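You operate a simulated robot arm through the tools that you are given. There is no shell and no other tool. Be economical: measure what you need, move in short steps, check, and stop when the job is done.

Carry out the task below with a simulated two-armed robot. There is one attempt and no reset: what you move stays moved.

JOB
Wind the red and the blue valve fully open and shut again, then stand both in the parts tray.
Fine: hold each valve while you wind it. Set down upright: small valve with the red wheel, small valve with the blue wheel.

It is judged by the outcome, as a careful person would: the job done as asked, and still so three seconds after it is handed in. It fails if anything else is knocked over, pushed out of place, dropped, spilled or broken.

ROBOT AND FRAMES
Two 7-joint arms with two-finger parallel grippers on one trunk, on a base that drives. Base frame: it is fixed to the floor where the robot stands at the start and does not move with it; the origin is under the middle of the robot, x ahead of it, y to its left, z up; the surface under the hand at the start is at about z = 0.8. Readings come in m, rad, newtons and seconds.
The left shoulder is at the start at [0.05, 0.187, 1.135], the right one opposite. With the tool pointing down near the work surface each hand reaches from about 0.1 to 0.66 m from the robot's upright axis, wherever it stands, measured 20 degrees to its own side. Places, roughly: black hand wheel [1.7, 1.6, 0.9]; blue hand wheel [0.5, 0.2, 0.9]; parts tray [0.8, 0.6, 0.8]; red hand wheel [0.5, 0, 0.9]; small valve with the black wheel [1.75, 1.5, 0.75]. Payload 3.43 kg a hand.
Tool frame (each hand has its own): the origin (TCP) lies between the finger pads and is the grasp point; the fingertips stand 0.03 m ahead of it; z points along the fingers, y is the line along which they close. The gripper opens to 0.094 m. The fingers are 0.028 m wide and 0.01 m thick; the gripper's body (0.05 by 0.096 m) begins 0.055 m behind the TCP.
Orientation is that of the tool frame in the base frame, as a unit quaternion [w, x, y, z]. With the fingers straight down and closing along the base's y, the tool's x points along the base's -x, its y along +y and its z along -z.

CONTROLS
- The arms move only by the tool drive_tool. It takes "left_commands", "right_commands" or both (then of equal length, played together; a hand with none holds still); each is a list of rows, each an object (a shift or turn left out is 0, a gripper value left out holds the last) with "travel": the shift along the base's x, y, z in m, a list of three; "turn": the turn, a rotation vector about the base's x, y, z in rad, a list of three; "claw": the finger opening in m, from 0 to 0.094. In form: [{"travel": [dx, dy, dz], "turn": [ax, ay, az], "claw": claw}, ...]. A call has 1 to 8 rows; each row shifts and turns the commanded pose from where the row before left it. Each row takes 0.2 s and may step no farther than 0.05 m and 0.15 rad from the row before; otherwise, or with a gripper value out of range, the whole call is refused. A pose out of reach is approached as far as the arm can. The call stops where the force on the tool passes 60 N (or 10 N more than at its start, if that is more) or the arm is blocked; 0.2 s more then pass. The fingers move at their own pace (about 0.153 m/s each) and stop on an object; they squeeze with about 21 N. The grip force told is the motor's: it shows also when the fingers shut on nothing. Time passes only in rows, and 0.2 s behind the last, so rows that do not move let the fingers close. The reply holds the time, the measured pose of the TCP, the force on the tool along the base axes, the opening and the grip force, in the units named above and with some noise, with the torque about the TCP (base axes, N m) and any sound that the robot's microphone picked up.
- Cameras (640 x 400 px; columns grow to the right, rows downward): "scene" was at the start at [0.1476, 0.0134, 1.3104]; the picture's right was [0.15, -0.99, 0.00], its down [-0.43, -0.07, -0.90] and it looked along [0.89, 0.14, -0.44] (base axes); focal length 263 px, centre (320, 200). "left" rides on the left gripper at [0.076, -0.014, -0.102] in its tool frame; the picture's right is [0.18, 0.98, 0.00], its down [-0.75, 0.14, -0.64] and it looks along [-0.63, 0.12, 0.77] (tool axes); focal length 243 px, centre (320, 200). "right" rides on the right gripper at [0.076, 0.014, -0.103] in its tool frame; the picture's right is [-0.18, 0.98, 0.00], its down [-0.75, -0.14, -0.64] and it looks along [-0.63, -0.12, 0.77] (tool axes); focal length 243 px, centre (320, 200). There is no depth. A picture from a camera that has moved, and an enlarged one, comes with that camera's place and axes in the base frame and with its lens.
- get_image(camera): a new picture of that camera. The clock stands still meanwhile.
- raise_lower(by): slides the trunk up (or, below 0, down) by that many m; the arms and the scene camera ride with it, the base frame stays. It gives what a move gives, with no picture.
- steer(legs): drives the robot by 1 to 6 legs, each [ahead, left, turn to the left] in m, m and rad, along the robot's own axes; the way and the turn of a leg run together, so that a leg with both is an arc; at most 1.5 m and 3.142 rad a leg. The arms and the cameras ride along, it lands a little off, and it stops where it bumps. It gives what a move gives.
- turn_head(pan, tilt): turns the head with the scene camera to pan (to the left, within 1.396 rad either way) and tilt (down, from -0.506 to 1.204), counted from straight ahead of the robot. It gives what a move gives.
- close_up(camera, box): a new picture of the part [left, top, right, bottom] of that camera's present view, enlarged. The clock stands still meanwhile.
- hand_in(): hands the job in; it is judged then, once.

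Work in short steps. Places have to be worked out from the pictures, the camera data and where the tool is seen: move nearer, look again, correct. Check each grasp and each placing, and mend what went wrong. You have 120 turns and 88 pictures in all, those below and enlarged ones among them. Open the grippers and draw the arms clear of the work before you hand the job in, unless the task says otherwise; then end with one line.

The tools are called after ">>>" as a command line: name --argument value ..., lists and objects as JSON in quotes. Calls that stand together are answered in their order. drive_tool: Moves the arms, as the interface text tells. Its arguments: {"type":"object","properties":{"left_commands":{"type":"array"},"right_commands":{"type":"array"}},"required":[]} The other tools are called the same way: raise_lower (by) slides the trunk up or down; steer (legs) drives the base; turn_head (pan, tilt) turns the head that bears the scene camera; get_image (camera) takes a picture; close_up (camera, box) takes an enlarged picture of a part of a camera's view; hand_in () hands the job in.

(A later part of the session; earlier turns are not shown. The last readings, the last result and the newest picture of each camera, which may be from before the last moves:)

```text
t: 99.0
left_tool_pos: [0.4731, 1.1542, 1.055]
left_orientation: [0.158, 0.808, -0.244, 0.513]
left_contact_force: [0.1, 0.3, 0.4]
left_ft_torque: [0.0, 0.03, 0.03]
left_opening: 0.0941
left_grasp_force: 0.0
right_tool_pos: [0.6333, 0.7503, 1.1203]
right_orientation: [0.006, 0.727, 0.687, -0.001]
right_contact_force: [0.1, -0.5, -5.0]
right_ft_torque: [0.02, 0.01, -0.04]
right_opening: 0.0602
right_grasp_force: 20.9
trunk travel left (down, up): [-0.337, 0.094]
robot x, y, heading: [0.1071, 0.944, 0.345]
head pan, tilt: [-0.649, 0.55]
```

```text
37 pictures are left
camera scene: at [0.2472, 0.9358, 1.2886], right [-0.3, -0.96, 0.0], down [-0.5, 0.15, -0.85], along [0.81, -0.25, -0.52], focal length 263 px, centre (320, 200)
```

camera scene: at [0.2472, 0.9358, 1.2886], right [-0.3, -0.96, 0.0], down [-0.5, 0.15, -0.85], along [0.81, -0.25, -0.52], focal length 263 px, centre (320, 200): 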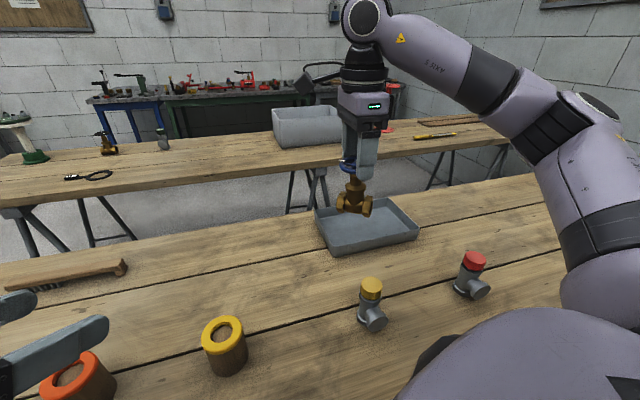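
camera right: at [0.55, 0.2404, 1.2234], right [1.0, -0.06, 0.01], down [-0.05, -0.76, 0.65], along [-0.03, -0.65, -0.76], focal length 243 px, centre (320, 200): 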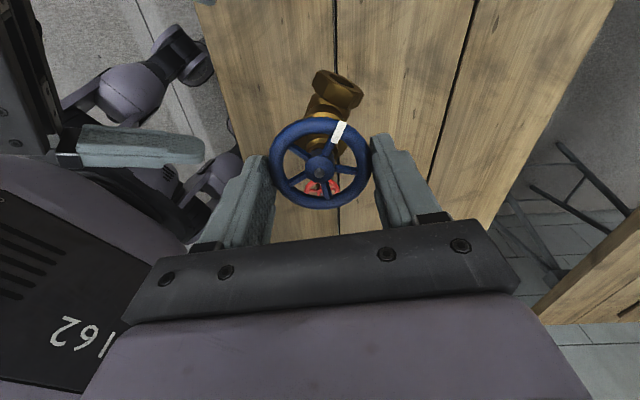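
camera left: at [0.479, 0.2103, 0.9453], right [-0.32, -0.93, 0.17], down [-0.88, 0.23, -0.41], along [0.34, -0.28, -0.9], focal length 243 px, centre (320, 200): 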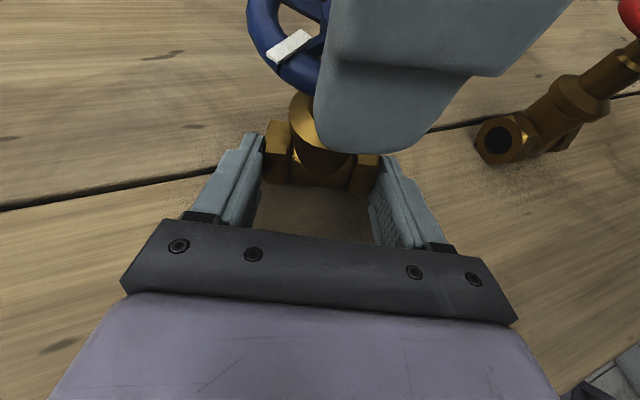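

Clear view: the tray spans x ≈ 0.72–0.89 and y ≈ 0.505–0.75. I'll move over its right part at (0.785, 0.575).

>>> drive_tool --right_commands '[{"travel": [0.03, -0.035, 0]}, {"travel": [0.03, -0.035, 0]}, {"travel": [0.03, -0.035, 0]}, {"travel": [0.03, -0.035, 0]}, {"travel": [0.03, -0.035, 0]}, {"travel": [0, 0, -0.03]}, {"travel": [0, 0, 0]}]'

>>> close_up --camera "scene" --box '[280, 110, 480, 275]'

>>> get_image --camera "right"

```text
t: 100.6
left_tool_pos: [0.4745, 1.154, 1.0558]
left_orientation: [0.159, 0.807, -0.245, 0.513]
left_contact_force: [-0.1, -0.5, 0.2]
left_ft_torque: [-0.01, -0.01, -0.05]
left_opening: 0.0937
left_grasp_force: 0.2
right_tool_pos: [0.7791, 0.5762, 1.0916]
right_orientation: [0.007, 0.725, 0.688, -0.001]
right_contact_force: [-0.8, -0.9, -5.6]
right_ft_torque: [-0.01, 0.0, 0.03]
right_opening: 0.06
right_grasp_force: 20.4
right hand out of reach, approached as far as the arm can: row 5
trunk travel left (down, up): [-0.337, 0.094]
robot x, y, heading: [0.1077, 0.9419, 0.346]
head pan, tilt: [-0.649, 0.55]
```

```text
2.42 times, centred on (380, 192) of scene
camera zoom: at [0.247, 0.9361, 1.2887], right [-0.3, -0.95, 0.0], down [-0.5, 0.15, -0.85], along [0.81, -0.25, -0.52], focal length 637 px, centre (174, 218)
```

zoom: 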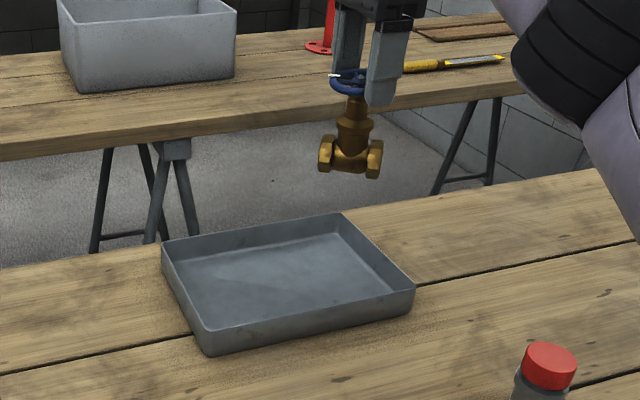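

```text
35 pictures are left
camera right: at [0.7971, 0.6521, 1.1927], right [0.97, -0.24, 0.01], down [-0.19, -0.74, 0.65], along [-0.15, -0.63, -0.76], focal length 243 px, centre (320, 200)
```

right: 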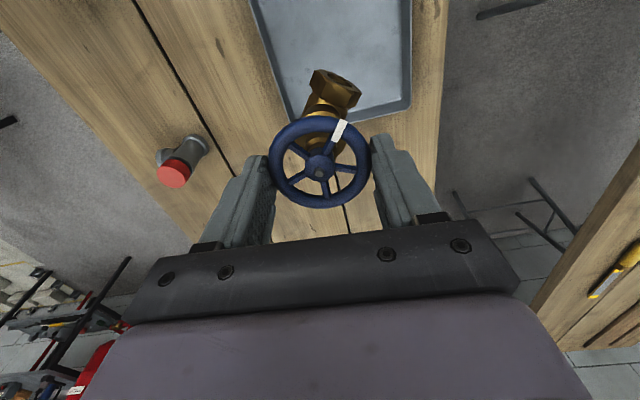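

The valve hangs over the tray's right part with clearance on all sides. I'll lower it to just above the floor.

>>> drive_tool --right_commands '[{"travel": [0, 0, -0.035]}, {"travel": [0, 0, -0.035]}, {"travel": [0, 0, -0.035]}, {"travel": [0, 0, -0.03]}, {"travel": [0, 0, -0.015]}, {"travel": [0, 0, 0]}]'

>>> close_up --camera "scene" --box '[280, 110, 480, 275]'

```text
t: 102.0
left_tool_pos: [0.4746, 1.1547, 1.0551]
left_orientation: [0.157, 0.808, -0.244, 0.513]
left_contact_force: [0.2, 0.3, 0.2]
left_ft_torque: [-0.01, -0.02, 0.0]
left_opening: 0.0943
left_grasp_force: 0.0
right_tool_pos: [0.7802, 0.5756, 0.9397]
right_orientation: [0.007, 0.727, 0.687, -0.001]
right_contact_force: [-0.4, -0.8, -5.3]
right_ft_torque: [0.03, 0.02, -0.04]
right_opening: 0.0602
right_grasp_force: 21.5
trunk travel left (down, up): [-0.337, 0.094]
robot x, y, heading: [0.1044, 0.9457, 0.348]
head pan, tilt: [-0.649, 0.55]
```

```text
2.42 times, centred on (380, 192) of scene
camera zoom: at [0.2473, 0.9356, 1.2886], right [-0.3, -0.95, 0.0], down [-0.5, 0.16, -0.85], along [0.81, -0.25, -0.52], focal length 637 px, centre (174, 218)
```

zoom: 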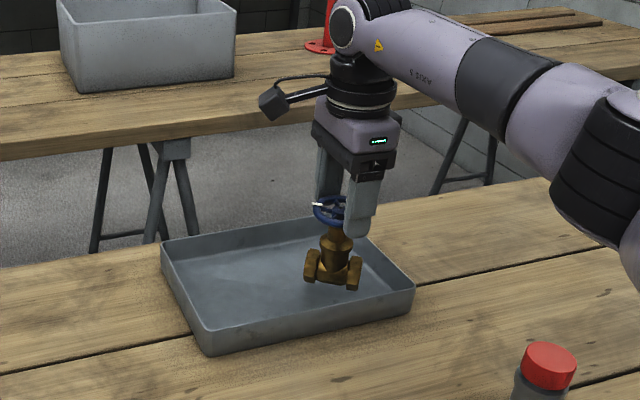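

It's in the tray, a little above the floor. Lowering in small steps while watching for contact.

>>> drive_tool --right_commands '[{"travel": [0, 0, -0.004]}, {"travel": [0, 0, -0.004]}, {"travel": [0, 0, -0.003]}, {"travel": [0, 0, 0]}]'

```text
t: 103.0
left_tool_pos: [0.473, 1.1535, 1.0548]
left_orientation: [0.158, 0.807, -0.245, 0.513]
left_contact_force: [0.1, 0.4, -0.1]
left_ft_torque: [0.01, 0.0, -0.01]
left_opening: 0.0937
left_grasp_force: 0.1
right_tool_pos: [0.7802, 0.5777, 0.9293]
right_orientation: [0.007, 0.727, 0.687, -0.001]
right_contact_force: [0.4, -0.1, -4.9]
right_ft_torque: [0.01, 0.02, -0.02]
right_opening: 0.0603
right_grasp_force: 21.3
trunk travel left (down, up): [-0.337, 0.094]
robot x, y, heading: [0.1076, 0.9454, 0.352]
head pan, tilt: [-0.649, 0.55]
```

Still hanging free (4.9 N), so a little further.

>>> drive_tool --right_commands '[{"travel": [0, 0, -0.003]}, {"travel": [0, 0, -0.002]}, {"travel": [0, 0, 0]}]'

```text
t: 103.8
left_tool_pos: [0.4738, 1.1534, 1.0547]
left_orientation: [0.157, 0.807, -0.244, 0.513]
left_contact_force: [-1.0, -0.3, -0.7]
left_ft_torque: [0.0, 0.0, 0.02]
left_opening: 0.094
left_grasp_force: 0.1
right_tool_pos: [0.7769, 0.5772, 0.9268]
right_orientation: [0.007, 0.727, 0.687, 0.001]
right_contact_force: [0.5, -4.1, 8.0]
right_ft_torque: [0.0, -0.13, -0.01]
right_opening: 0.0602
right_grasp_force: 21.3
trunk travel left (down, up): [-0.337, 0.094]
robot x, y, heading: [0.1069, 0.9429, 0.349]
head pan, tilt: [-0.649, 0.55]
```

Contact, with the floor pushing back 8 N. I'll open moderately and rise straight up.

>>> drive_tool --right_commands '[{"claw": 0.066}, {"claw": 0.078}, {"claw": 0.078}, {"travel": [0, 0, 0.02]}, {"travel": [0, 0, 0.03]}, {"travel": [0, 0, 0.04]}, {"travel": [0, 0, 0.04]}, {"travel": [0, 0, 0.03]}]'

>>> close_up --camera "scene" --box '[280, 110, 480, 275]'

```text
t: 105.6
left_tool_pos: [0.4735, 1.1547, 1.0554]
left_orientation: [0.158, 0.807, -0.245, 0.513]
left_contact_force: [0.0, 0.2, 0.1]
left_ft_torque: [0.01, 0.01, 0.02]
left_opening: 0.094
left_grasp_force: 0.1
right_tool_pos: [0.7799, 0.5769, 1.0852]
right_orientation: [0.007, 0.726, 0.687, -0.001]
right_contact_force: [0.3, -0.9, 0.4]
right_ft_torque: [-0.01, 0.0, 0.02]
right_opening: 0.0781
right_grasp_force: 0.0
trunk travel left (down, up): [-0.337, 0.094]
robot x, y, heading: [0.1096, 0.9436, 0.344]
head pan, tilt: [-0.649, 0.55]
```

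```text
2.42 times, centred on (380, 192) of scene
camera zoom: at [0.2466, 0.9363, 1.2887], right [-0.3, -0.95, 0.0], down [-0.5, 0.15, -0.85], along [0.81, -0.25, -0.52], focal length 637 px, centre (174, 218)
```

zoom: 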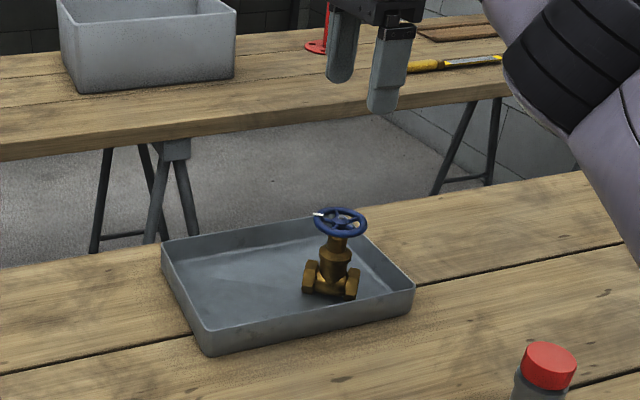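

Blue stands upright in the tray. For red I'll return to the proven robot pose (0.123, -0.065, 0.526). The right hand will set red down where blue was wound, and I'll repeat the same procedure. First the right arm swings back.

>>> drive_tool --right_commands '[{"travel": [-0.03, 0.035, 0.01]}, {"travel": [-0.03, 0.035, 0.01]}, {"travel": [-0.03, 0.035, 0.01]}, {"travel": [-0.03, 0.035, 0.005]}, {"travel": [-0.03, 0.035, 0]}, {"travel": [-0.02, 0.04, 0]}, {"travel": [-0.02, 0.04, 0]}, {"travel": [-0.02, 0.04, 0]}]'

>>> drive_tool --right_commands '[{"travel": [-0.01, 0.045, 0]}, {"travel": [0, 0.045, 0]}, {"travel": [0, 0.045, 0]}, {"travel": [0, 0.04, 0]}, {"travel": [0, 0, 0]}]'

>>> steer --legs '[[0, 0, -0.347], [-0.3, 0, 0], [0, -0.6, 0], [0, -0.41, 0]]'

```text
t: 107.4
left_tool_pos: [0.4748, 1.1557, 1.0556]
left_orientation: [0.158, 0.808, -0.244, 0.513]
left_contact_force: [0.4, 0.1, 0.3]
left_ft_torque: [0.02, 0.03, -0.01]
left_opening: 0.094
left_grasp_force: 0.1
right_tool_pos: [0.5699, 0.8742, 1.1176]
right_orientation: [0.008, 0.726, 0.687, -0.002]
right_contact_force: [0.3, -0.6, 0.3]
right_ft_torque: [-0.01, 0.0, 0.04]
right_opening: 0.0778
right_grasp_force: 0.1
trunk travel left (down, up): [-0.337, 0.094]
robot x, y, heading: [0.1072, 0.9449, 0.347]
head pan, tilt: [-0.649, 0.55]
```

```text
t: 108.6
left_tool_pos: [0.4744, 1.1536, 1.0555]
left_orientation: [0.158, 0.807, -0.244, 0.514]
left_contact_force: [-0.6, 0.2, 0.1]
left_ft_torque: [-0.03, 0.04, 0.0]
left_opening: 0.094
left_grasp_force: 0.0
right_tool_pos: [0.5572, 1.0472, 1.1187]
right_orientation: [0.007, 0.726, 0.687, 0.0]
right_contact_force: [-0.1, 0.2, -0.3]
right_ft_torque: [0.0, 0.02, 0.0]
right_opening: 0.0778
right_grasp_force: 0.2
trunk travel left (down, up): [-0.337, 0.094]
robot x, y, heading: [0.1111, 0.942, 0.348]
head pan, tilt: [-0.649, 0.55]
```

```text
t: 120.7
left_tool_pos: [0.2316, 0.0225, 1.0557]
left_orientation: [0.242, 0.754, -0.377, 0.48]
left_contact_force: [0.8, -0.2, 0.0]
left_ft_torque: [0.03, -0.02, -0.02]
left_opening: 0.0942
left_grasp_force: 0.1
right_tool_pos: [0.276, -0.1056, 1.1189]
right_orientation: [0.006, 0.832, 0.555, -0.003]
right_contact_force: [0.2, 0.4, -0.1]
right_ft_torque: [0.02, 0.01, 0.01]
right_opening: 0.078
right_grasp_force: 0.1
trunk travel left (down, up): [-0.337, 0.094]
robot x, y, heading: [-0.1863, -0.0559, 0.008]
head pan, tilt: [-0.649, 0.55]
```

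Now forward to the working pose, with the head turned towards the red valve.

>>> steer --legs '[[0.309, -0.012, 0], [0, 0, 0.518]]'

>>> turn_head --pan -0.2 --tilt 0.65

>>> get_image --camera "scene"

>>> get_image --camera "right"

```text
t: 124.3
left_tool_pos: [0.455, 0.2083, 1.0556]
left_orientation: [0.112, 0.825, -0.173, 0.526]
left_contact_force: [0.5, 0.1, 0.0]
left_ft_torque: [0.03, 0.02, 0.03]
left_opening: 0.0942
left_grasp_force: 0.1
right_tool_pos: [0.5551, 0.1167, 1.1192]
right_orientation: [0.007, 0.663, 0.749, -0.001]
right_contact_force: [0.3, 0.3, -0.1]
right_ft_torque: [0.02, 0.0, -0.03]
right_opening: 0.078
right_grasp_force: 0.1
trunk travel left (down, up): [-0.337, 0.094]
robot x, y, heading: [0.133, -0.0646, 0.528]
head pan, tilt: [-0.649, 0.55]
```

```text
t: 125.2
left_tool_pos: [0.4559, 0.2097, 1.0553]
left_orientation: [0.112, 0.826, -0.172, 0.525]
left_contact_force: [-0.5, 1.0, -0.3]
left_ft_torque: [0.0, -0.02, -0.01]
left_opening: 0.0941
left_grasp_force: 0.1
right_tool_pos: [0.5563, 0.1165, 1.1196]
right_orientation: [0.007, 0.664, 0.748, 0.0]
right_contact_force: [-0.7, 1.4, -0.2]
right_ft_torque: [0.02, 0.01, 0.03]
right_opening: 0.0776
right_grasp_force: 0.1
trunk travel left (down, up): [-0.337, 0.094]
robot x, y, heading: [0.1319, -0.0629, 0.522]
head pan, tilt: [-0.201, 0.649]
```

```text
32 pictures are left
camera scene: at [0.2625, -0.0076, 1.2799], right [0.32, -0.95, 0.0], down [-0.57, -0.19, -0.8], along [0.76, 0.25, -0.6], focal length 263 px, centre (320, 200)
```

scene: 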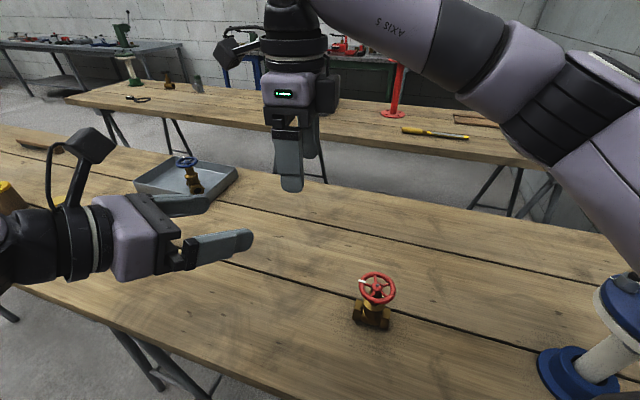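

```text
31 pictures are left
camera right: at [0.5597, 0.1942, 1.2207], right [1.0, -0.07, 0.01], down [-0.06, -0.76, 0.65], along [-0.03, -0.65, -0.76], focal length 243 px, centre (320, 200)
```

right: 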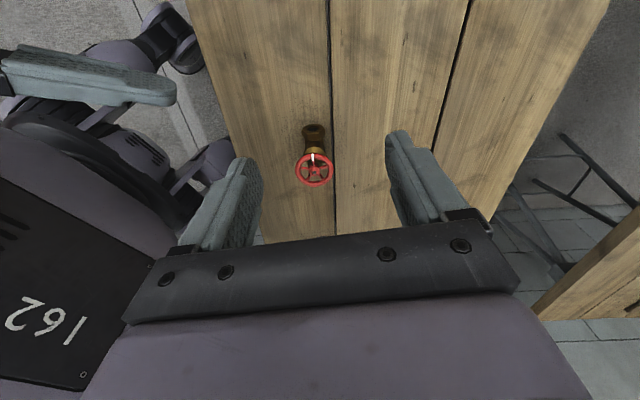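

Red's hub is at about (0.542, -0.017), with its body along y. I'll raise the right hand slightly, lower the trunk 0.2 to the winding height, then move the right hand over red at yaw -1.18.

>>> drive_tool --right_commands '[{"travel": [-0.002, -0.03, 0.03], "turn": [0, 0, 0.135]}, {"travel": [-0.003, -0.03, 0.03], "turn": [0, 0, 0.135]}, {"travel": [-0.003, -0.03, 0]}, {"travel": [-0.003, -0.03, 0]}, {"travel": [-0.003, -0.013, 0]}, {"travel": [0, 0, 0]}]'

>>> raise_lower --by -0.2

>>> get_image --camera "right"

```text
t: 126.6
left_tool_pos: [0.4549, 0.2072, 1.0563]
left_orientation: [0.113, 0.825, -0.173, 0.525]
left_contact_force: [0.2, -0.2, -0.5]
left_ft_torque: [-0.03, 0.0, 0.02]
left_opening: 0.0938
left_grasp_force: 0.0
right_tool_pos: [0.5427, -0.019, 1.1767]
right_orientation: [0.007, 0.558, 0.83, 0.001]
right_contact_force: [-0.2, 0.2, 0.2]
right_ft_torque: [0.01, -0.01, 0.0]
right_opening: 0.0782
right_grasp_force: 0.1
trunk travel left (down, up): [-0.337, 0.094]
robot x, y, heading: [0.1285, -0.0641, 0.528]
head pan, tilt: [-0.201, 0.649]
```

```text
t: 128.8
left_tool_pos: [0.4513, 0.2138, 0.8556]
left_orientation: [0.115, 0.823, -0.171, 0.529]
left_contact_force: [-0.1, 0.2, -0.3]
left_ft_torque: [-0.01, 0.0, -0.02]
left_opening: 0.0939
left_grasp_force: 0.0
right_tool_pos: [0.5369, -0.0105, 0.9832]
right_orientation: [0.014, 0.554, 0.832, 0.001]
right_contact_force: [-0.4, 0.0, -0.7]
right_ft_torque: [0.0, -0.01, 0.0]
right_opening: 0.0782
right_grasp_force: 0.1
trunk travel left (down, up): [-0.137, 0.294]
robot x, y, heading: [0.1343, -0.062, 0.524]
head pan, tilt: [-0.201, 0.649]
```

```text
30 pictures are left
camera right: at [0.5179, 0.066, 1.084], right [0.98, 0.21, 0.02], down [0.14, -0.74, 0.66], along [0.15, -0.64, -0.75], focal length 243 px, centre (320, 200)
```

right: 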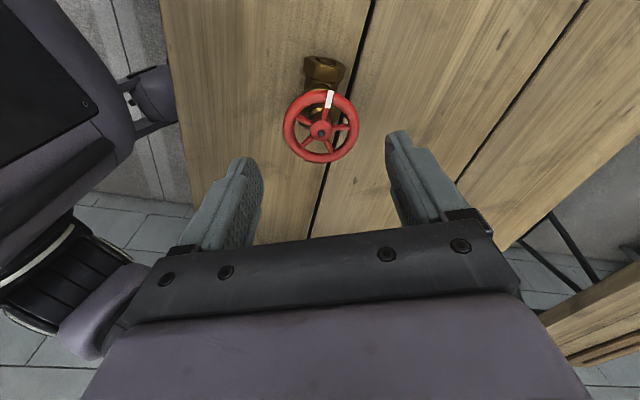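

Hub at (0.540, -0.0175). I'll let the arm settle and lower halfway, then correct.

>>> drive_tool --right_commands '[{"travel": [0, 0, 0]}, {"travel": [0, 0, -0.02]}, {"travel": [0, 0, 0]}]'

```text
t: 129.6
left_tool_pos: [0.4543, 0.2119, 0.8535]
left_orientation: [0.114, 0.825, -0.171, 0.527]
left_contact_force: [-0.2, -0.4, 0.2]
left_ft_torque: [0.01, 0.0, 0.02]
left_opening: 0.0937
left_grasp_force: 0.0
right_tool_pos: [0.539, -0.0105, 0.9589]
right_orientation: [0.01, 0.555, 0.831, -0.002]
right_contact_force: [-0.3, 0.4, 0.0]
right_ft_torque: [0.05, 0.01, 0.04]
right_opening: 0.0779
right_grasp_force: 0.0
trunk travel left (down, up): [-0.137, 0.294]
robot x, y, heading: [0.1301, -0.0636, 0.521]
head pan, tilt: [-0.201, 0.649]
```

Shift 7 mm in -y, descend to rim height, grip, and lift 3 cm.

>>> drive_tool --right_commands '[{"travel": [0.001, -0.007, 0]}, {"travel": [0, 0, -0.019]}, {"travel": [0, 0, -0.018]}, {"claw": 0.06}, {"claw": 0.04}, {"claw": 0.04}, {"travel": [0, 0, 0.015]}, {"travel": [0, 0, 0.015]}]'

>>> get_image --camera "right"

```text
t: 131.4
left_tool_pos: [0.4551, 0.2133, 0.8475]
left_orientation: [0.116, 0.826, -0.169, 0.524]
left_contact_force: [0.4, -0.6, 1.4]
left_ft_torque: [-0.01, -0.03, -0.01]
left_opening: 0.0942
left_grasp_force: 0.0
right_tool_pos: [0.5433, -0.0151, 0.9405]
right_orientation: [0.008, 0.551, 0.835, -0.008]
right_contact_force: [-0.7, 0.1, -3.7]
right_ft_torque: [0.03, 0.01, 0.03]
right_opening: 0.0597
right_grasp_force: 20.9
trunk travel left (down, up): [-0.137, 0.294]
robot x, y, heading: [0.1299, -0.0643, 0.525]
head pan, tilt: [-0.201, 0.649]
```

```text
29 pictures are left
camera right: at [0.5256, 0.0622, 1.0431], right [0.98, 0.22, 0.0], down [0.16, -0.73, 0.66], along [0.14, -0.64, -0.75], focal length 243 px, centre (320, 200)
```

right: 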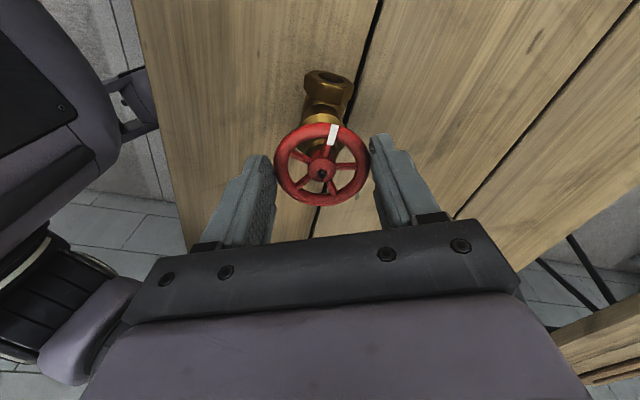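

Both hands read about 1 cm low, so I'll re-read with a short wait.

>>> drive_tool --right_commands '[{"travel": [0, 0, 0]}, {"travel": [0, 0, 0.01]}, {"travel": [0, 0, 0]}]'

>>> get_image --camera "scene"

```text
t: 132.2
left_tool_pos: [0.4573, 0.2127, 0.8523]
left_orientation: [0.117, 0.826, -0.171, 0.524]
left_contact_force: [0.1, -0.1, 1.0]
left_ft_torque: [0.01, -0.05, 0.02]
left_opening: 0.0939
left_grasp_force: 0.0
right_tool_pos: [0.5456, -0.0174, 0.9576]
right_orientation: [0.008, 0.554, 0.833, -0.006]
right_contact_force: [-1.3, 0.0, -4.9]
right_ft_torque: [0.04, -0.01, 0.03]
right_opening: 0.0595
right_grasp_force: 20.5
trunk travel left (down, up): [-0.137, 0.294]
robot x, y, heading: [0.1306, -0.0648, 0.524]
head pan, tilt: [-0.201, 0.649]
```

```text
28 pictures are left
camera scene: at [0.2656, -0.0007, 1.0789], right [0.32, -0.95, 0.01], down [-0.58, -0.2, -0.79], along [0.75, 0.25, -0.61], focal length 263 px, centre (320, 200)
```

scene: 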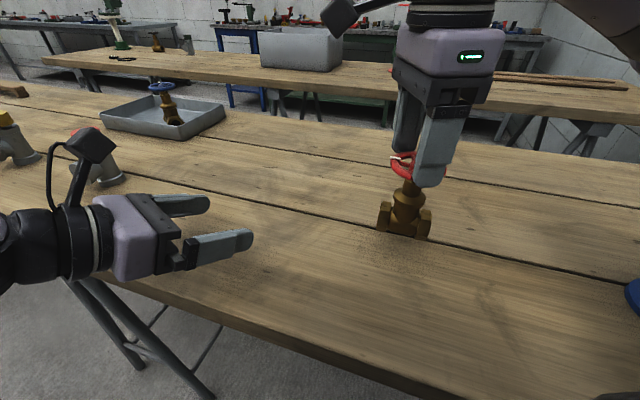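

There's a slight lean, as if the robot is lightly touching the bench (it stands 8 mm further forward than before). With the valve held clear of the bench, I'll back the base off about 1 cm.

>>> steer --legs '[[-0.012, 0, 0]]'

>>> drive_tool --right_commands '[{"travel": [0, 0, 0]}, {"travel": [0, 0, 0]}]'

```text
t: 132.9
left_tool_pos: [0.445, 0.2112, 0.8513]
left_orientation: [0.117, 0.827, -0.168, 0.524]
left_contact_force: [-0.7, -0.3, -0.6]
left_ft_torque: [0.0, 0.01, 0.0]
left_opening: 0.094
left_grasp_force: 0.2
right_tool_pos: [0.5324, -0.018, 0.9576]
right_orientation: [0.01, 0.549, 0.835, -0.007]
right_contact_force: [-1.0, -0.1, -4.8]
right_ft_torque: [0.06, -0.01, 0.01]
right_opening: 0.0595
right_grasp_force: 21.0
trunk travel left (down, up): [-0.137, 0.294]
robot x, y, heading: [0.1199, -0.0736, 0.526]
head pan, tilt: [-0.201, 0.649]
```

```text
t: 133.5
left_tool_pos: [0.4447, 0.2091, 0.8534]
left_orientation: [0.115, 0.825, -0.17, 0.526]
left_contact_force: [-0.1, -1.1, -0.6]
left_ft_torque: [0.0, -0.05, 0.02]
left_opening: 0.0939
left_grasp_force: 0.1
right_tool_pos: [0.5292, -0.0179, 0.9584]
right_orientation: [0.011, 0.546, 0.837, -0.005]
right_contact_force: [-0.4, 0.4, -4.6]
right_ft_torque: [0.03, 0.03, -0.03]
right_opening: 0.0595
right_grasp_force: 21.0
trunk travel left (down, up): [-0.137, 0.294]
robot x, y, heading: [0.1189, -0.0682, 0.527]
head pan, tilt: [-0.201, 0.649]
```

Steady now. I'll carry red (about 3.7 cm above the bench) to the winding spot at (0.547, 0.167), turning it -0.42 rad to face the left hand.

>>> drive_tool --right_commands '[{"travel": [0.003, 0.031, 0], "turn": [0, 0, -0.07]}, {"travel": [0.003, 0.031, 0], "turn": [0, 0, -0.07]}, {"travel": [0.003, 0.031, 0], "turn": [0, 0, -0.07]}, {"travel": [0.003, 0.031, 0], "turn": [0, 0, -0.07]}, {"travel": [0.003, 0.031, 0], "turn": [0, 0, -0.07]}, {"travel": [0.003, 0.03, 0], "turn": [0, 0, -0.07]}, {"travel": [0, 0, -0.015]}, {"travel": [0, 0, -0.012]}]'

>>> get_image --camera "left"

```text
t: 135.3
left_tool_pos: [0.4444, 0.2027, 0.8542]
left_orientation: [0.112, 0.825, -0.172, 0.526]
left_contact_force: [0.5, -0.4, 0.6]
left_ft_torque: [0.01, 0.03, -0.02]
left_opening: 0.094
left_grasp_force: 0.1
right_tool_pos: [0.5473, 0.1593, 0.9327]
right_orientation: [0.009, 0.712, 0.702, -0.004]
right_contact_force: [-0.9, -0.8, -3.7]
right_ft_torque: [0.02, 0.02, 0.0]
right_opening: 0.0597
right_grasp_force: 21.6
trunk travel left (down, up): [-0.137, 0.294]
robot x, y, heading: [0.1211, -0.072, 0.525]
head pan, tilt: [-0.201, 0.649]
```

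```text
27 pictures are left
camera left: at [0.3953, 0.241, 0.9666], right [-0.32, -0.93, 0.17], down [-0.88, 0.23, -0.41], along [0.34, -0.28, -0.9], focal length 243 px, centre (320, 200)
```

left: 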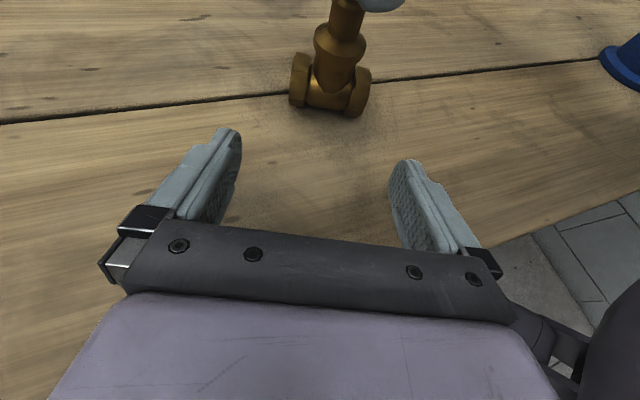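

Body aligned with the left gripper. Setting red down gently.

>>> drive_tool --right_commands '[{"travel": [0, 0, -0.005]}, {"travel": [0, 0, -0.004]}, {"travel": [0, 0, -0.002]}, {"travel": [0, 0, 0]}]'

```text
t: 136.3
left_tool_pos: [0.4433, 0.2026, 0.8561]
left_orientation: [0.111, 0.826, -0.171, 0.526]
left_contact_force: [-0.3, -0.8, 0.0]
left_ft_torque: [-0.02, 0.01, 0.0]
left_opening: 0.094
left_grasp_force: 0.0
right_tool_pos: [0.548, 0.1585, 0.9226]
right_orientation: [0.009, 0.712, 0.703, -0.002]
right_contact_force: [4.8, 1.6, 15.7]
right_ft_torque: [-0.01, -0.09, -0.04]
right_opening: 0.0592
right_grasp_force: 20.6
trunk travel left (down, up): [-0.137, 0.294]
robot x, y, heading: [0.12, -0.0694, 0.524]
head pan, tilt: [-0.201, 0.649]
```

Standing on the bench. The left hand now advances along its pointing direction to straddle the body.

>>> drive_tool --left_commands '[{"travel": [0.018, -0.0075, -0.01]}, {"travel": [0.018, -0.0075, -0.008]}, {"travel": [0.018, -0.0075, 0]}, {"travel": [0.018, -0.007, 0]}, {"travel": [0.015, -0.0065, 0]}, {"travel": [0, 0, 0]}]' --right_commands '[{"travel": [0, 0, 0.001]}, {"travel": [0, 0, 0]}, {"travel": [0, 0, 0]}, {"travel": [0, 0, 0]}, {"travel": [0, 0, 0]}, {"travel": [0, 0, 0]}]'

>>> get_image --camera "left"

```text
t: 137.7
left_tool_pos: [0.5293, 0.168, 0.8369]
left_orientation: [0.112, 0.826, -0.172, 0.525]
left_contact_force: [0.8, -1.4, -0.6]
left_ft_torque: [-0.01, 0.0, 0.0]
left_opening: 0.0937
left_grasp_force: 0.1
left hand out of reach, approached as far as the arm can: row 5
right_tool_pos: [0.5475, 0.1575, 0.9221]
right_orientation: [0.009, 0.711, 0.703, -0.004]
right_contact_force: [-0.8, -0.2, -1.7]
right_ft_torque: [-0.14, 0.11, 0.03]
right_opening: 0.059
right_grasp_force: 21.3
trunk travel left (down, up): [-0.137, 0.294]
robot x, y, heading: [0.1166, -0.0698, 0.525]
head pan, tilt: [-0.201, 0.649]
```

```text
26 pictures are left
camera left: at [0.4788, 0.2059, 0.9483], right [-0.32, -0.93, 0.17], down [-0.88, 0.23, -0.41], along [0.34, -0.28, -0.9], focal length 243 px, centre (320, 200)
```

left: 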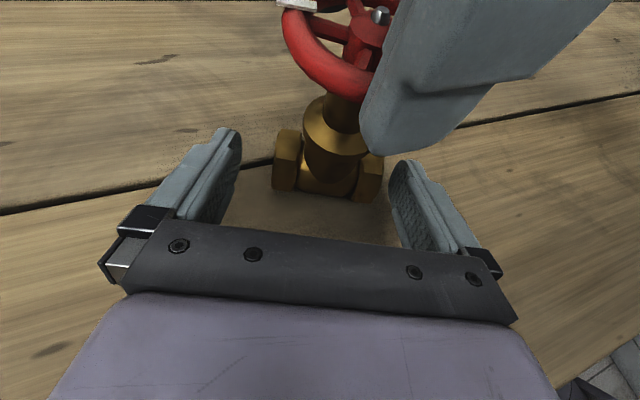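

Straddled. Closing the left on the end faces.

>>> drive_tool --left_commands '[{"claw": 0.075}, {"claw": 0.06}, {"claw": 0.03}, {"claw": 0.03}]'

```text
t: 138.7
left_tool_pos: [0.5268, 0.1666, 0.8371]
left_orientation: [0.113, 0.825, -0.174, 0.525]
left_contact_force: [-7.8, -13.7, 1.0]
left_ft_torque: [0.55, -0.38, -0.39]
left_opening: 0.0641
left_grasp_force: 20.6
right_tool_pos: [0.548, 0.1573, 0.9209]
right_orientation: [0.009, 0.712, 0.702, -0.002]
right_contact_force: [7.3, 13.4, -4.4]
right_ft_torque: [0.58, -0.36, 0.03]
right_opening: 0.0585
right_grasp_force: 21.2
trunk travel left (down, up): [-0.137, 0.294]
robot x, y, heading: [0.1216, -0.0677, 0.524]
head pan, tilt: [-0.201, 0.649]
```

Held (0.064, 20 N). I'll relieve the side load by 3 mm, then make the first CCW opening stroke of about 2.75 rad.

>>> drive_tool --right_commands '[{"travel": [0.0012, 0.0025, 0]}, {"turn": [0, 0, 0.145]}, {"turn": [0, 0, 0.145]}, {"turn": [0, 0, 0.145]}, {"turn": [0, 0, 0.145]}, {"turn": [0, 0, 0.145]}, {"turn": [0, 0, 0.145]}, {"turn": [0, 0, 0.145]}]'

>>> get_image --camera "left"

```text
t: 140.5
left_tool_pos: [0.5286, 0.1696, 0.8377]
left_orientation: [0.11, 0.827, -0.17, 0.525]
left_contact_force: [6.0, -0.5, 0.2]
left_ft_torque: [0.2, 0.14, 0.08]
left_opening: 0.0639
left_grasp_force: 20.7
right_tool_pos: [0.5497, 0.1605, 0.9236]
right_orientation: [0.008, 0.278, 0.961, 0.002]
right_contact_force: [-5.7, -0.4, -4.8]
right_ft_torque: [-0.18, 0.45, 0.01]
right_opening: 0.0586
right_grasp_force: 21.2
trunk travel left (down, up): [-0.137, 0.294]
robot x, y, heading: [0.1184, -0.0677, 0.524]
head pan, tilt: [-0.201, 0.649]
```

```text
25 pictures are left
camera left: at [0.4792, 0.2072, 0.9483], right [-0.32, -0.93, 0.17], down [-0.88, 0.23, -0.41], along [0.34, -0.28, -0.9], focal length 243 px, centre (320, 200)
```

left: 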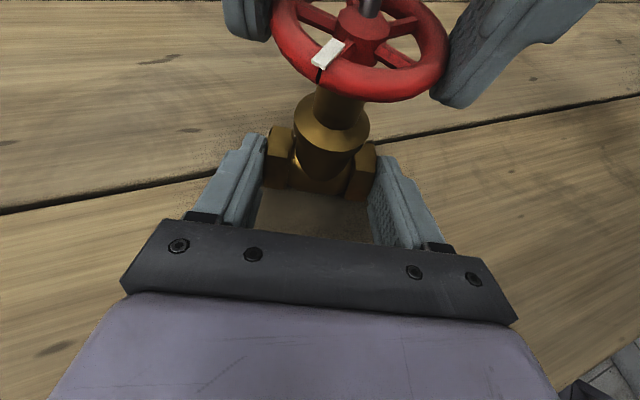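

Turning smoothly with the stem rising. I'll finish this stroke, swing back, regrip and continue to the stop.

>>> drive_tool --right_commands '[{"turn": [0, 0, 0.145]}, {"turn": [0, 0, 0.145]}, {"turn": [0, 0, 0.145]}, {"turn": [0, 0, 0.145]}, {"turn": [0, 0, 0.145]}, {"turn": [0, 0, 0.145]}, {"turn": [0, 0, 0.145]}, {"turn": [0, 0, 0.145]}]'

>>> drive_tool --right_commands '[{"turn": [0, 0, 0.145]}, {"turn": [0, 0, 0.145]}, {"turn": [0, 0, 0.145]}, {"turn": [0, 0, 0.12]}, {"turn": [0, 0, 0]}]'

>>> get_image --camera "left"

```text
t: 142.3
left_tool_pos: [0.5279, 0.1692, 0.8371]
left_orientation: [0.109, 0.826, -0.169, 0.526]
left_contact_force: [3.3, 17.4, -0.8]
left_ft_torque: [-0.69, 0.11, 0.47]
left_opening: 0.0641
left_grasp_force: 21.0
right_tool_pos: [0.5497, 0.1586, 0.9231]
right_orientation: [0.007, -0.293, 0.956, 0.005]
right_contact_force: [-3.2, -17.4, 0.9]
right_ft_torque: [-0.71, 0.29, -0.06]
right_opening: 0.0585
right_grasp_force: 20.5
trunk travel left (down, up): [-0.137, 0.294]
robot x, y, heading: [0.1224, -0.073, 0.529]
head pan, tilt: [-0.201, 0.649]
```

```text
t: 143.5
left_tool_pos: [0.5275, 0.1705, 0.8366]
left_orientation: [0.11, 0.826, -0.171, 0.526]
left_contact_force: [-3.9, 20.7, -0.9]
left_ft_torque: [-0.53, 0.02, 0.33]
left_opening: 0.0642
left_grasp_force: 21.2
right_tool_pos: [0.5487, 0.1593, 0.9231]
right_orientation: [0.004, -0.543, 0.84, 0.006]
right_contact_force: [7.1, -18.1, 10.1]
right_ft_torque: [-0.61, -0.5, -0.06]
right_opening: 0.0585
right_grasp_force: 21.1
trunk travel left (down, up): [-0.137, 0.294]
robot x, y, heading: [0.1195, -0.0664, 0.525]
head pan, tilt: [-0.201, 0.649]
```

```text
24 pictures are left
camera left: at [0.4786, 0.2067, 0.9482], right [-0.32, -0.93, 0.17], down [-0.88, 0.23, -0.41], along [0.34, -0.28, -0.9], focal length 243 px, centre (320, 200)
```

left: 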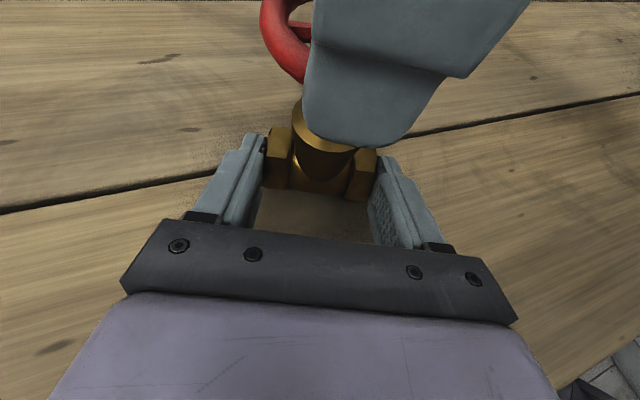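

The stroke is done and the valve is steady. Release, back 2.75 rad (shifting -3 mm in y to relieve the side load), regrip, CCW again to the stop.

>>> drive_tool --right_commands '[{"claw": 0.08}, {"claw": 0.08}, {"turn": [0, 0, -0.145], "travel": [0, -0.003, 0]}, {"turn": [0, 0, -0.145]}, {"turn": [0, 0, -0.145]}, {"turn": [0, 0, -0.145]}, {"turn": [0, 0, -0.145]}, {"turn": [0, 0, -0.145]}]'

>>> drive_tool --right_commands '[{"turn": [0, 0, -0.145]}, {"turn": [0, 0, -0.145]}, {"turn": [0, 0, -0.145]}, {"turn": [0, 0, -0.145]}, {"turn": [0, 0, -0.145]}, {"turn": [0, 0, -0.145]}, {"turn": [0, 0, -0.145]}, {"turn": [0, 0, -0.145]}]'

>>> drive_tool --right_commands '[{"turn": [0, 0, -0.145]}, {"turn": [0, 0, -0.145]}, {"turn": [0, 0, -0.145]}, {"turn": [0, 0, -0.145]}, {"turn": [0, 0, -0.12]}, {"claw": 0.05}, {"claw": 0.04}, {"claw": 0.04}]'

>>> get_image --camera "right"

```text
t: 145.3
left_tool_pos: [0.527, 0.1684, 0.8366]
left_orientation: [0.112, 0.826, -0.171, 0.526]
left_contact_force: [-0.8, 0.4, 0.1]
left_ft_torque: [0.07, 0.11, 0.01]
left_opening: 0.0636
left_grasp_force: 20.2
right_tool_pos: [0.5491, 0.1574, 0.9229]
right_orientation: [0.007, -0.137, 0.991, 0.005]
right_contact_force: [0.1, -0.4, 0.2]
right_ft_torque: [-0.01, -0.01, 0.0]
right_opening: 0.08
right_grasp_force: 0.1
trunk travel left (down, up): [-0.137, 0.294]
robot x, y, heading: [0.1233, -0.0699, 0.522]
head pan, tilt: [-0.201, 0.649]
```

```text
t: 147.1
left_tool_pos: [0.5275, 0.1686, 0.836]
left_orientation: [0.112, 0.826, -0.172, 0.525]
left_contact_force: [0.2, -0.5, -0.6]
left_ft_torque: [0.07, 0.06, 0.0]
left_opening: 0.0638
left_grasp_force: 21.4
right_tool_pos: [0.5491, 0.1582, 0.922]
right_orientation: [0.01, 0.429, 0.903, 0.001]
right_contact_force: [0.7, -0.2, -1.1]
right_ft_torque: [0.0, -0.01, -0.03]
right_opening: 0.0801
right_grasp_force: 0.1
trunk travel left (down, up): [-0.137, 0.294]
robot x, y, heading: [0.1201, -0.0676, 0.521]
head pan, tilt: [-0.201, 0.649]
```

```text
t: 148.9
left_tool_pos: [0.5277, 0.1695, 0.8374]
left_orientation: [0.113, 0.825, -0.172, 0.526]
left_contact_force: [4.9, 0.6, 0.2]
left_ft_torque: [-0.1, 0.29, 0.07]
left_opening: 0.0638
left_grasp_force: 21.0
right_tool_pos: [0.549, 0.1576, 0.9213]
right_orientation: [0.008, 0.712, 0.702, -0.002]
right_contact_force: [-5.4, -0.2, 0.4]
right_ft_torque: [0.16, 0.17, 0.02]
right_opening: 0.06
right_grasp_force: 20.9
trunk travel left (down, up): [-0.137, 0.294]
robot x, y, heading: [0.1187, -0.0703, 0.525]
head pan, tilt: [-0.201, 0.649]
```

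```text
23 pictures are left
camera right: at [0.5642, 0.235, 1.0236], right [0.98, -0.2, 0.01], down [-0.16, -0.74, 0.65], along [-0.12, -0.64, -0.76], focal length 243 px, centre (320, 200)
```

right: 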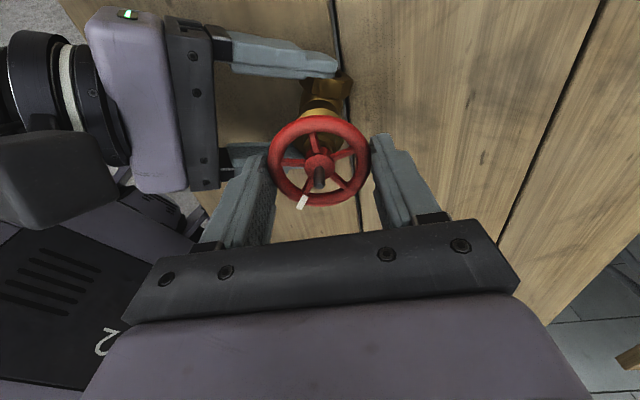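

Gripped well. The tab has moved about 155° so far. Second CCW stroke until the stop.

>>> drive_tool --right_commands '[{"turn": [0, 0, 0.145]}, {"turn": [0, 0, 0.145]}, {"turn": [0, 0, 0.145]}, {"turn": [0, 0, 0.145]}, {"turn": [0, 0, 0.145]}, {"turn": [0, 0, 0.145]}, {"turn": [0, 0, 0.145]}, {"turn": [0, 0, 0.145]}]'

>>> drive_tool --right_commands '[{"turn": [0, 0, 0.145]}, {"turn": [0, 0, 0.145]}, {"turn": [0, 0, 0.145]}, {"turn": [0, 0, 0.145]}, {"turn": [0, 0, 0.145]}, {"turn": [0, 0, 0.145]}, {"turn": [0, 0, 0.145]}, {"turn": [0, 0, 0.145]}]'

>>> drive_tool --right_commands '[{"turn": [0, 0, 0.145]}, {"turn": [0, 0, 0.145]}, {"turn": [0, 0, 0.12]}, {"turn": [0, 0, 0]}]'

>>> get_image --camera "left"

>>> get_image --camera "right"

```text
t: 150.7
left_tool_pos: [0.5255, 0.168, 0.8362]
left_orientation: [0.113, 0.826, -0.173, 0.525]
left_contact_force: [-6.7, -0.3, 1.2]
left_ft_torque: [0.4, -0.43, -0.06]
left_opening: 0.0638
left_grasp_force: 21.2
right_tool_pos: [0.5511, 0.1576, 0.922]
right_orientation: [0.01, 0.209, 0.978, 0.003]
right_contact_force: [7.0, -0.4, 0.3]
right_ft_torque: [-0.44, -0.12, -0.02]
right_opening: 0.0601
right_grasp_force: 20.6
trunk travel left (down, up): [-0.137, 0.294]
robot x, y, heading: [0.12, -0.0655, 0.525]
head pan, tilt: [-0.201, 0.649]
```

```text
t: 152.5
left_tool_pos: [0.5271, 0.168, 0.8374]
left_orientation: [0.111, 0.826, -0.171, 0.525]
left_contact_force: [4.1, -4.8, -0.4]
left_ft_torque: [0.21, 0.24, 0.45]
left_opening: 0.0643
left_grasp_force: 21.1
right_tool_pos: [0.5494, 0.1575, 0.9239]
right_orientation: [0.006, -0.361, 0.932, 0.008]
right_contact_force: [-1.4, 4.3, 3.0]
right_ft_torque: [0.04, 0.04, -0.46]
right_opening: 0.0602
right_grasp_force: 20.7
trunk travel left (down, up): [-0.137, 0.294]
robot x, y, heading: [0.1177, -0.071, 0.523]
head pan, tilt: [-0.201, 0.649]
```

```text
t: 153.5
left_tool_pos: [0.527, 0.1683, 0.8362]
left_orientation: [0.111, 0.826, -0.17, 0.525]
left_contact_force: [-1.3, 1.3, 0.0]
left_ft_torque: [-0.17, -0.01, 0.56]
left_opening: 0.0642
left_grasp_force: 21.0
right_tool_pos: [0.5495, 0.1577, 0.9221]
right_orientation: [0.004, -0.543, 0.84, 0.008]
right_contact_force: [1.2, -2.4, 0.5]
right_ft_torque: [-0.05, -0.07, -0.55]
right_opening: 0.06
right_grasp_force: 21.2
trunk travel left (down, up): [-0.137, 0.294]
robot x, y, heading: [0.1146, -0.0668, 0.523]
head pan, tilt: [-0.201, 0.649]
```

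```text
22 pictures are left
camera left: at [0.4786, 0.2065, 0.9481], right [-0.32, -0.93, 0.17], down [-0.88, 0.23, -0.41], along [0.34, -0.28, -0.9], focal length 243 px, centre (320, 200)
```

left: 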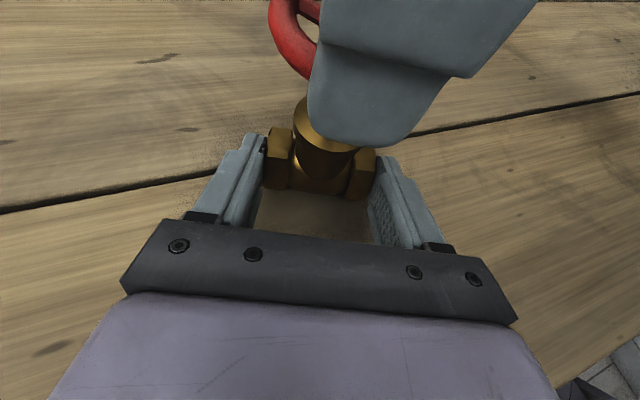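

```text
21 pictures are left
camera right: at [0.506, 0.0915, 1.0246], right [-0.82, 0.57, 0.01], down [0.44, 0.62, 0.65], along [0.37, 0.54, -0.76], focal length 243 px, centre (320, 200)
```

right: 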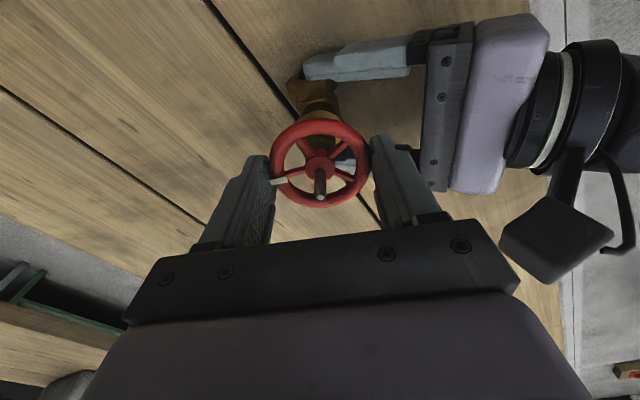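

The stop is reached: sustained -0.55 N m, with the tab near 350° as with blue. Red is fully open. Now winding CW to shut, first stroke.

>>> drive_tool --right_commands '[{"turn": [0, 0, -0.145]}, {"turn": [0, 0, -0.145]}, {"turn": [0, 0, -0.145]}, {"turn": [0, 0, -0.145]}, {"turn": [0, 0, -0.145]}, {"turn": [0, 0, -0.145]}, {"turn": [0, 0, -0.145]}, {"turn": [0, 0, -0.145]}]'

>>> drive_tool --right_commands '[{"turn": [0, 0, -0.145]}, {"turn": [0, 0, -0.145]}, {"turn": [0, 0, -0.145]}, {"turn": [0, 0, -0.145]}, {"turn": [0, 0, -0.145]}, {"turn": [0, 0, -0.145]}, {"turn": [0, 0, -0.145]}, {"turn": [0, 0, -0.145]}]'

>>> drive_tool --right_commands '[{"turn": [0, 0, -0.145]}, {"turn": [0, 0, -0.145]}, {"turn": [0, 0, -0.12]}, {"claw": 0.08}, {"claw": 0.08}, {"turn": [0, 0, 0.145]}, {"turn": [0, 0, 0.145]}, {"turn": [0, 0, 0.145]}]'

>>> get_image --camera "left"

```text
t: 155.3
left_tool_pos: [0.5264, 0.1678, 0.8371]
left_orientation: [0.111, 0.826, -0.171, 0.525]
left_contact_force: [-1.1, -1.6, -0.3]
left_ft_torque: [-0.01, -0.08, -0.05]
left_opening: 0.0641
left_grasp_force: 21.3
right_tool_pos: [0.55, 0.1576, 0.923]
right_orientation: [0.008, 0.008, 1.0, 0.005]
right_contact_force: [1.1, 2.0, 0.0]
right_ft_torque: [0.2, 0.1, 0.06]
right_opening: 0.0601
right_grasp_force: 21.2
trunk travel left (down, up): [-0.137, 0.294]
robot x, y, heading: [0.1178, -0.0666, 0.527]
head pan, tilt: [-0.201, 0.649]
```

```text
t: 157.1
left_tool_pos: [0.5264, 0.1684, 0.8367]
left_orientation: [0.112, 0.826, -0.172, 0.525]
left_contact_force: [4.4, -9.6, -3.8]
left_ft_torque: [0.39, 0.15, -0.17]
left_opening: 0.0638
left_grasp_force: 20.6
right_tool_pos: [0.5478, 0.1582, 0.9236]
right_orientation: [0.009, 0.555, 0.832, 0.001]
right_contact_force: [-3.1, 9.7, 8.5]
right_ft_torque: [0.44, 0.31, 0.04]
right_opening: 0.0603
right_grasp_force: 21.3
trunk travel left (down, up): [-0.137, 0.294]
robot x, y, heading: [0.1195, -0.0733, 0.526]
head pan, tilt: [-0.201, 0.649]
```

```text
t: 158.9
left_tool_pos: [0.5272, 0.1674, 0.8365]
left_orientation: [0.112, 0.826, -0.172, 0.525]
left_contact_force: [-0.5, 0.1, -0.3]
left_ft_torque: [0.09, 0.11, 0.03]
left_opening: 0.0638
left_grasp_force: 20.8
right_tool_pos: [0.549, 0.1585, 0.9233]
right_orientation: [0.009, 0.542, 0.84, -0.001]
right_contact_force: [-0.4, 0.3, -0.1]
right_ft_torque: [-0.03, -0.02, 0.04]
right_opening: 0.0801
right_grasp_force: 0.0
trunk travel left (down, up): [-0.137, 0.294]
robot x, y, heading: [0.1256, -0.0682, 0.528]
head pan, tilt: [-0.201, 0.649]
```

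```text
20 pictures are left
camera left: at [0.4787, 0.206, 0.9481], right [-0.32, -0.93, 0.17], down [-0.88, 0.23, -0.41], along [0.34, -0.28, -0.9], focal length 243 px, centre (320, 200)
```

left: 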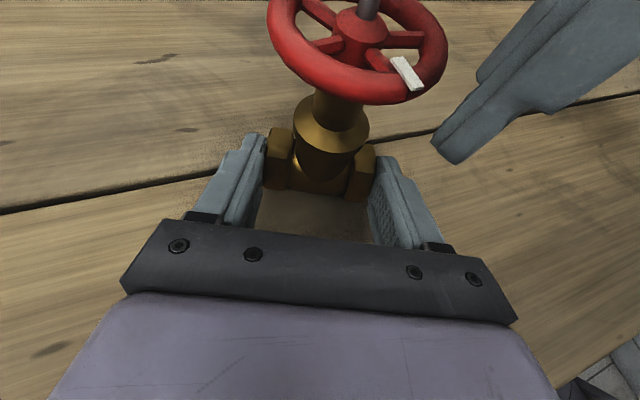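

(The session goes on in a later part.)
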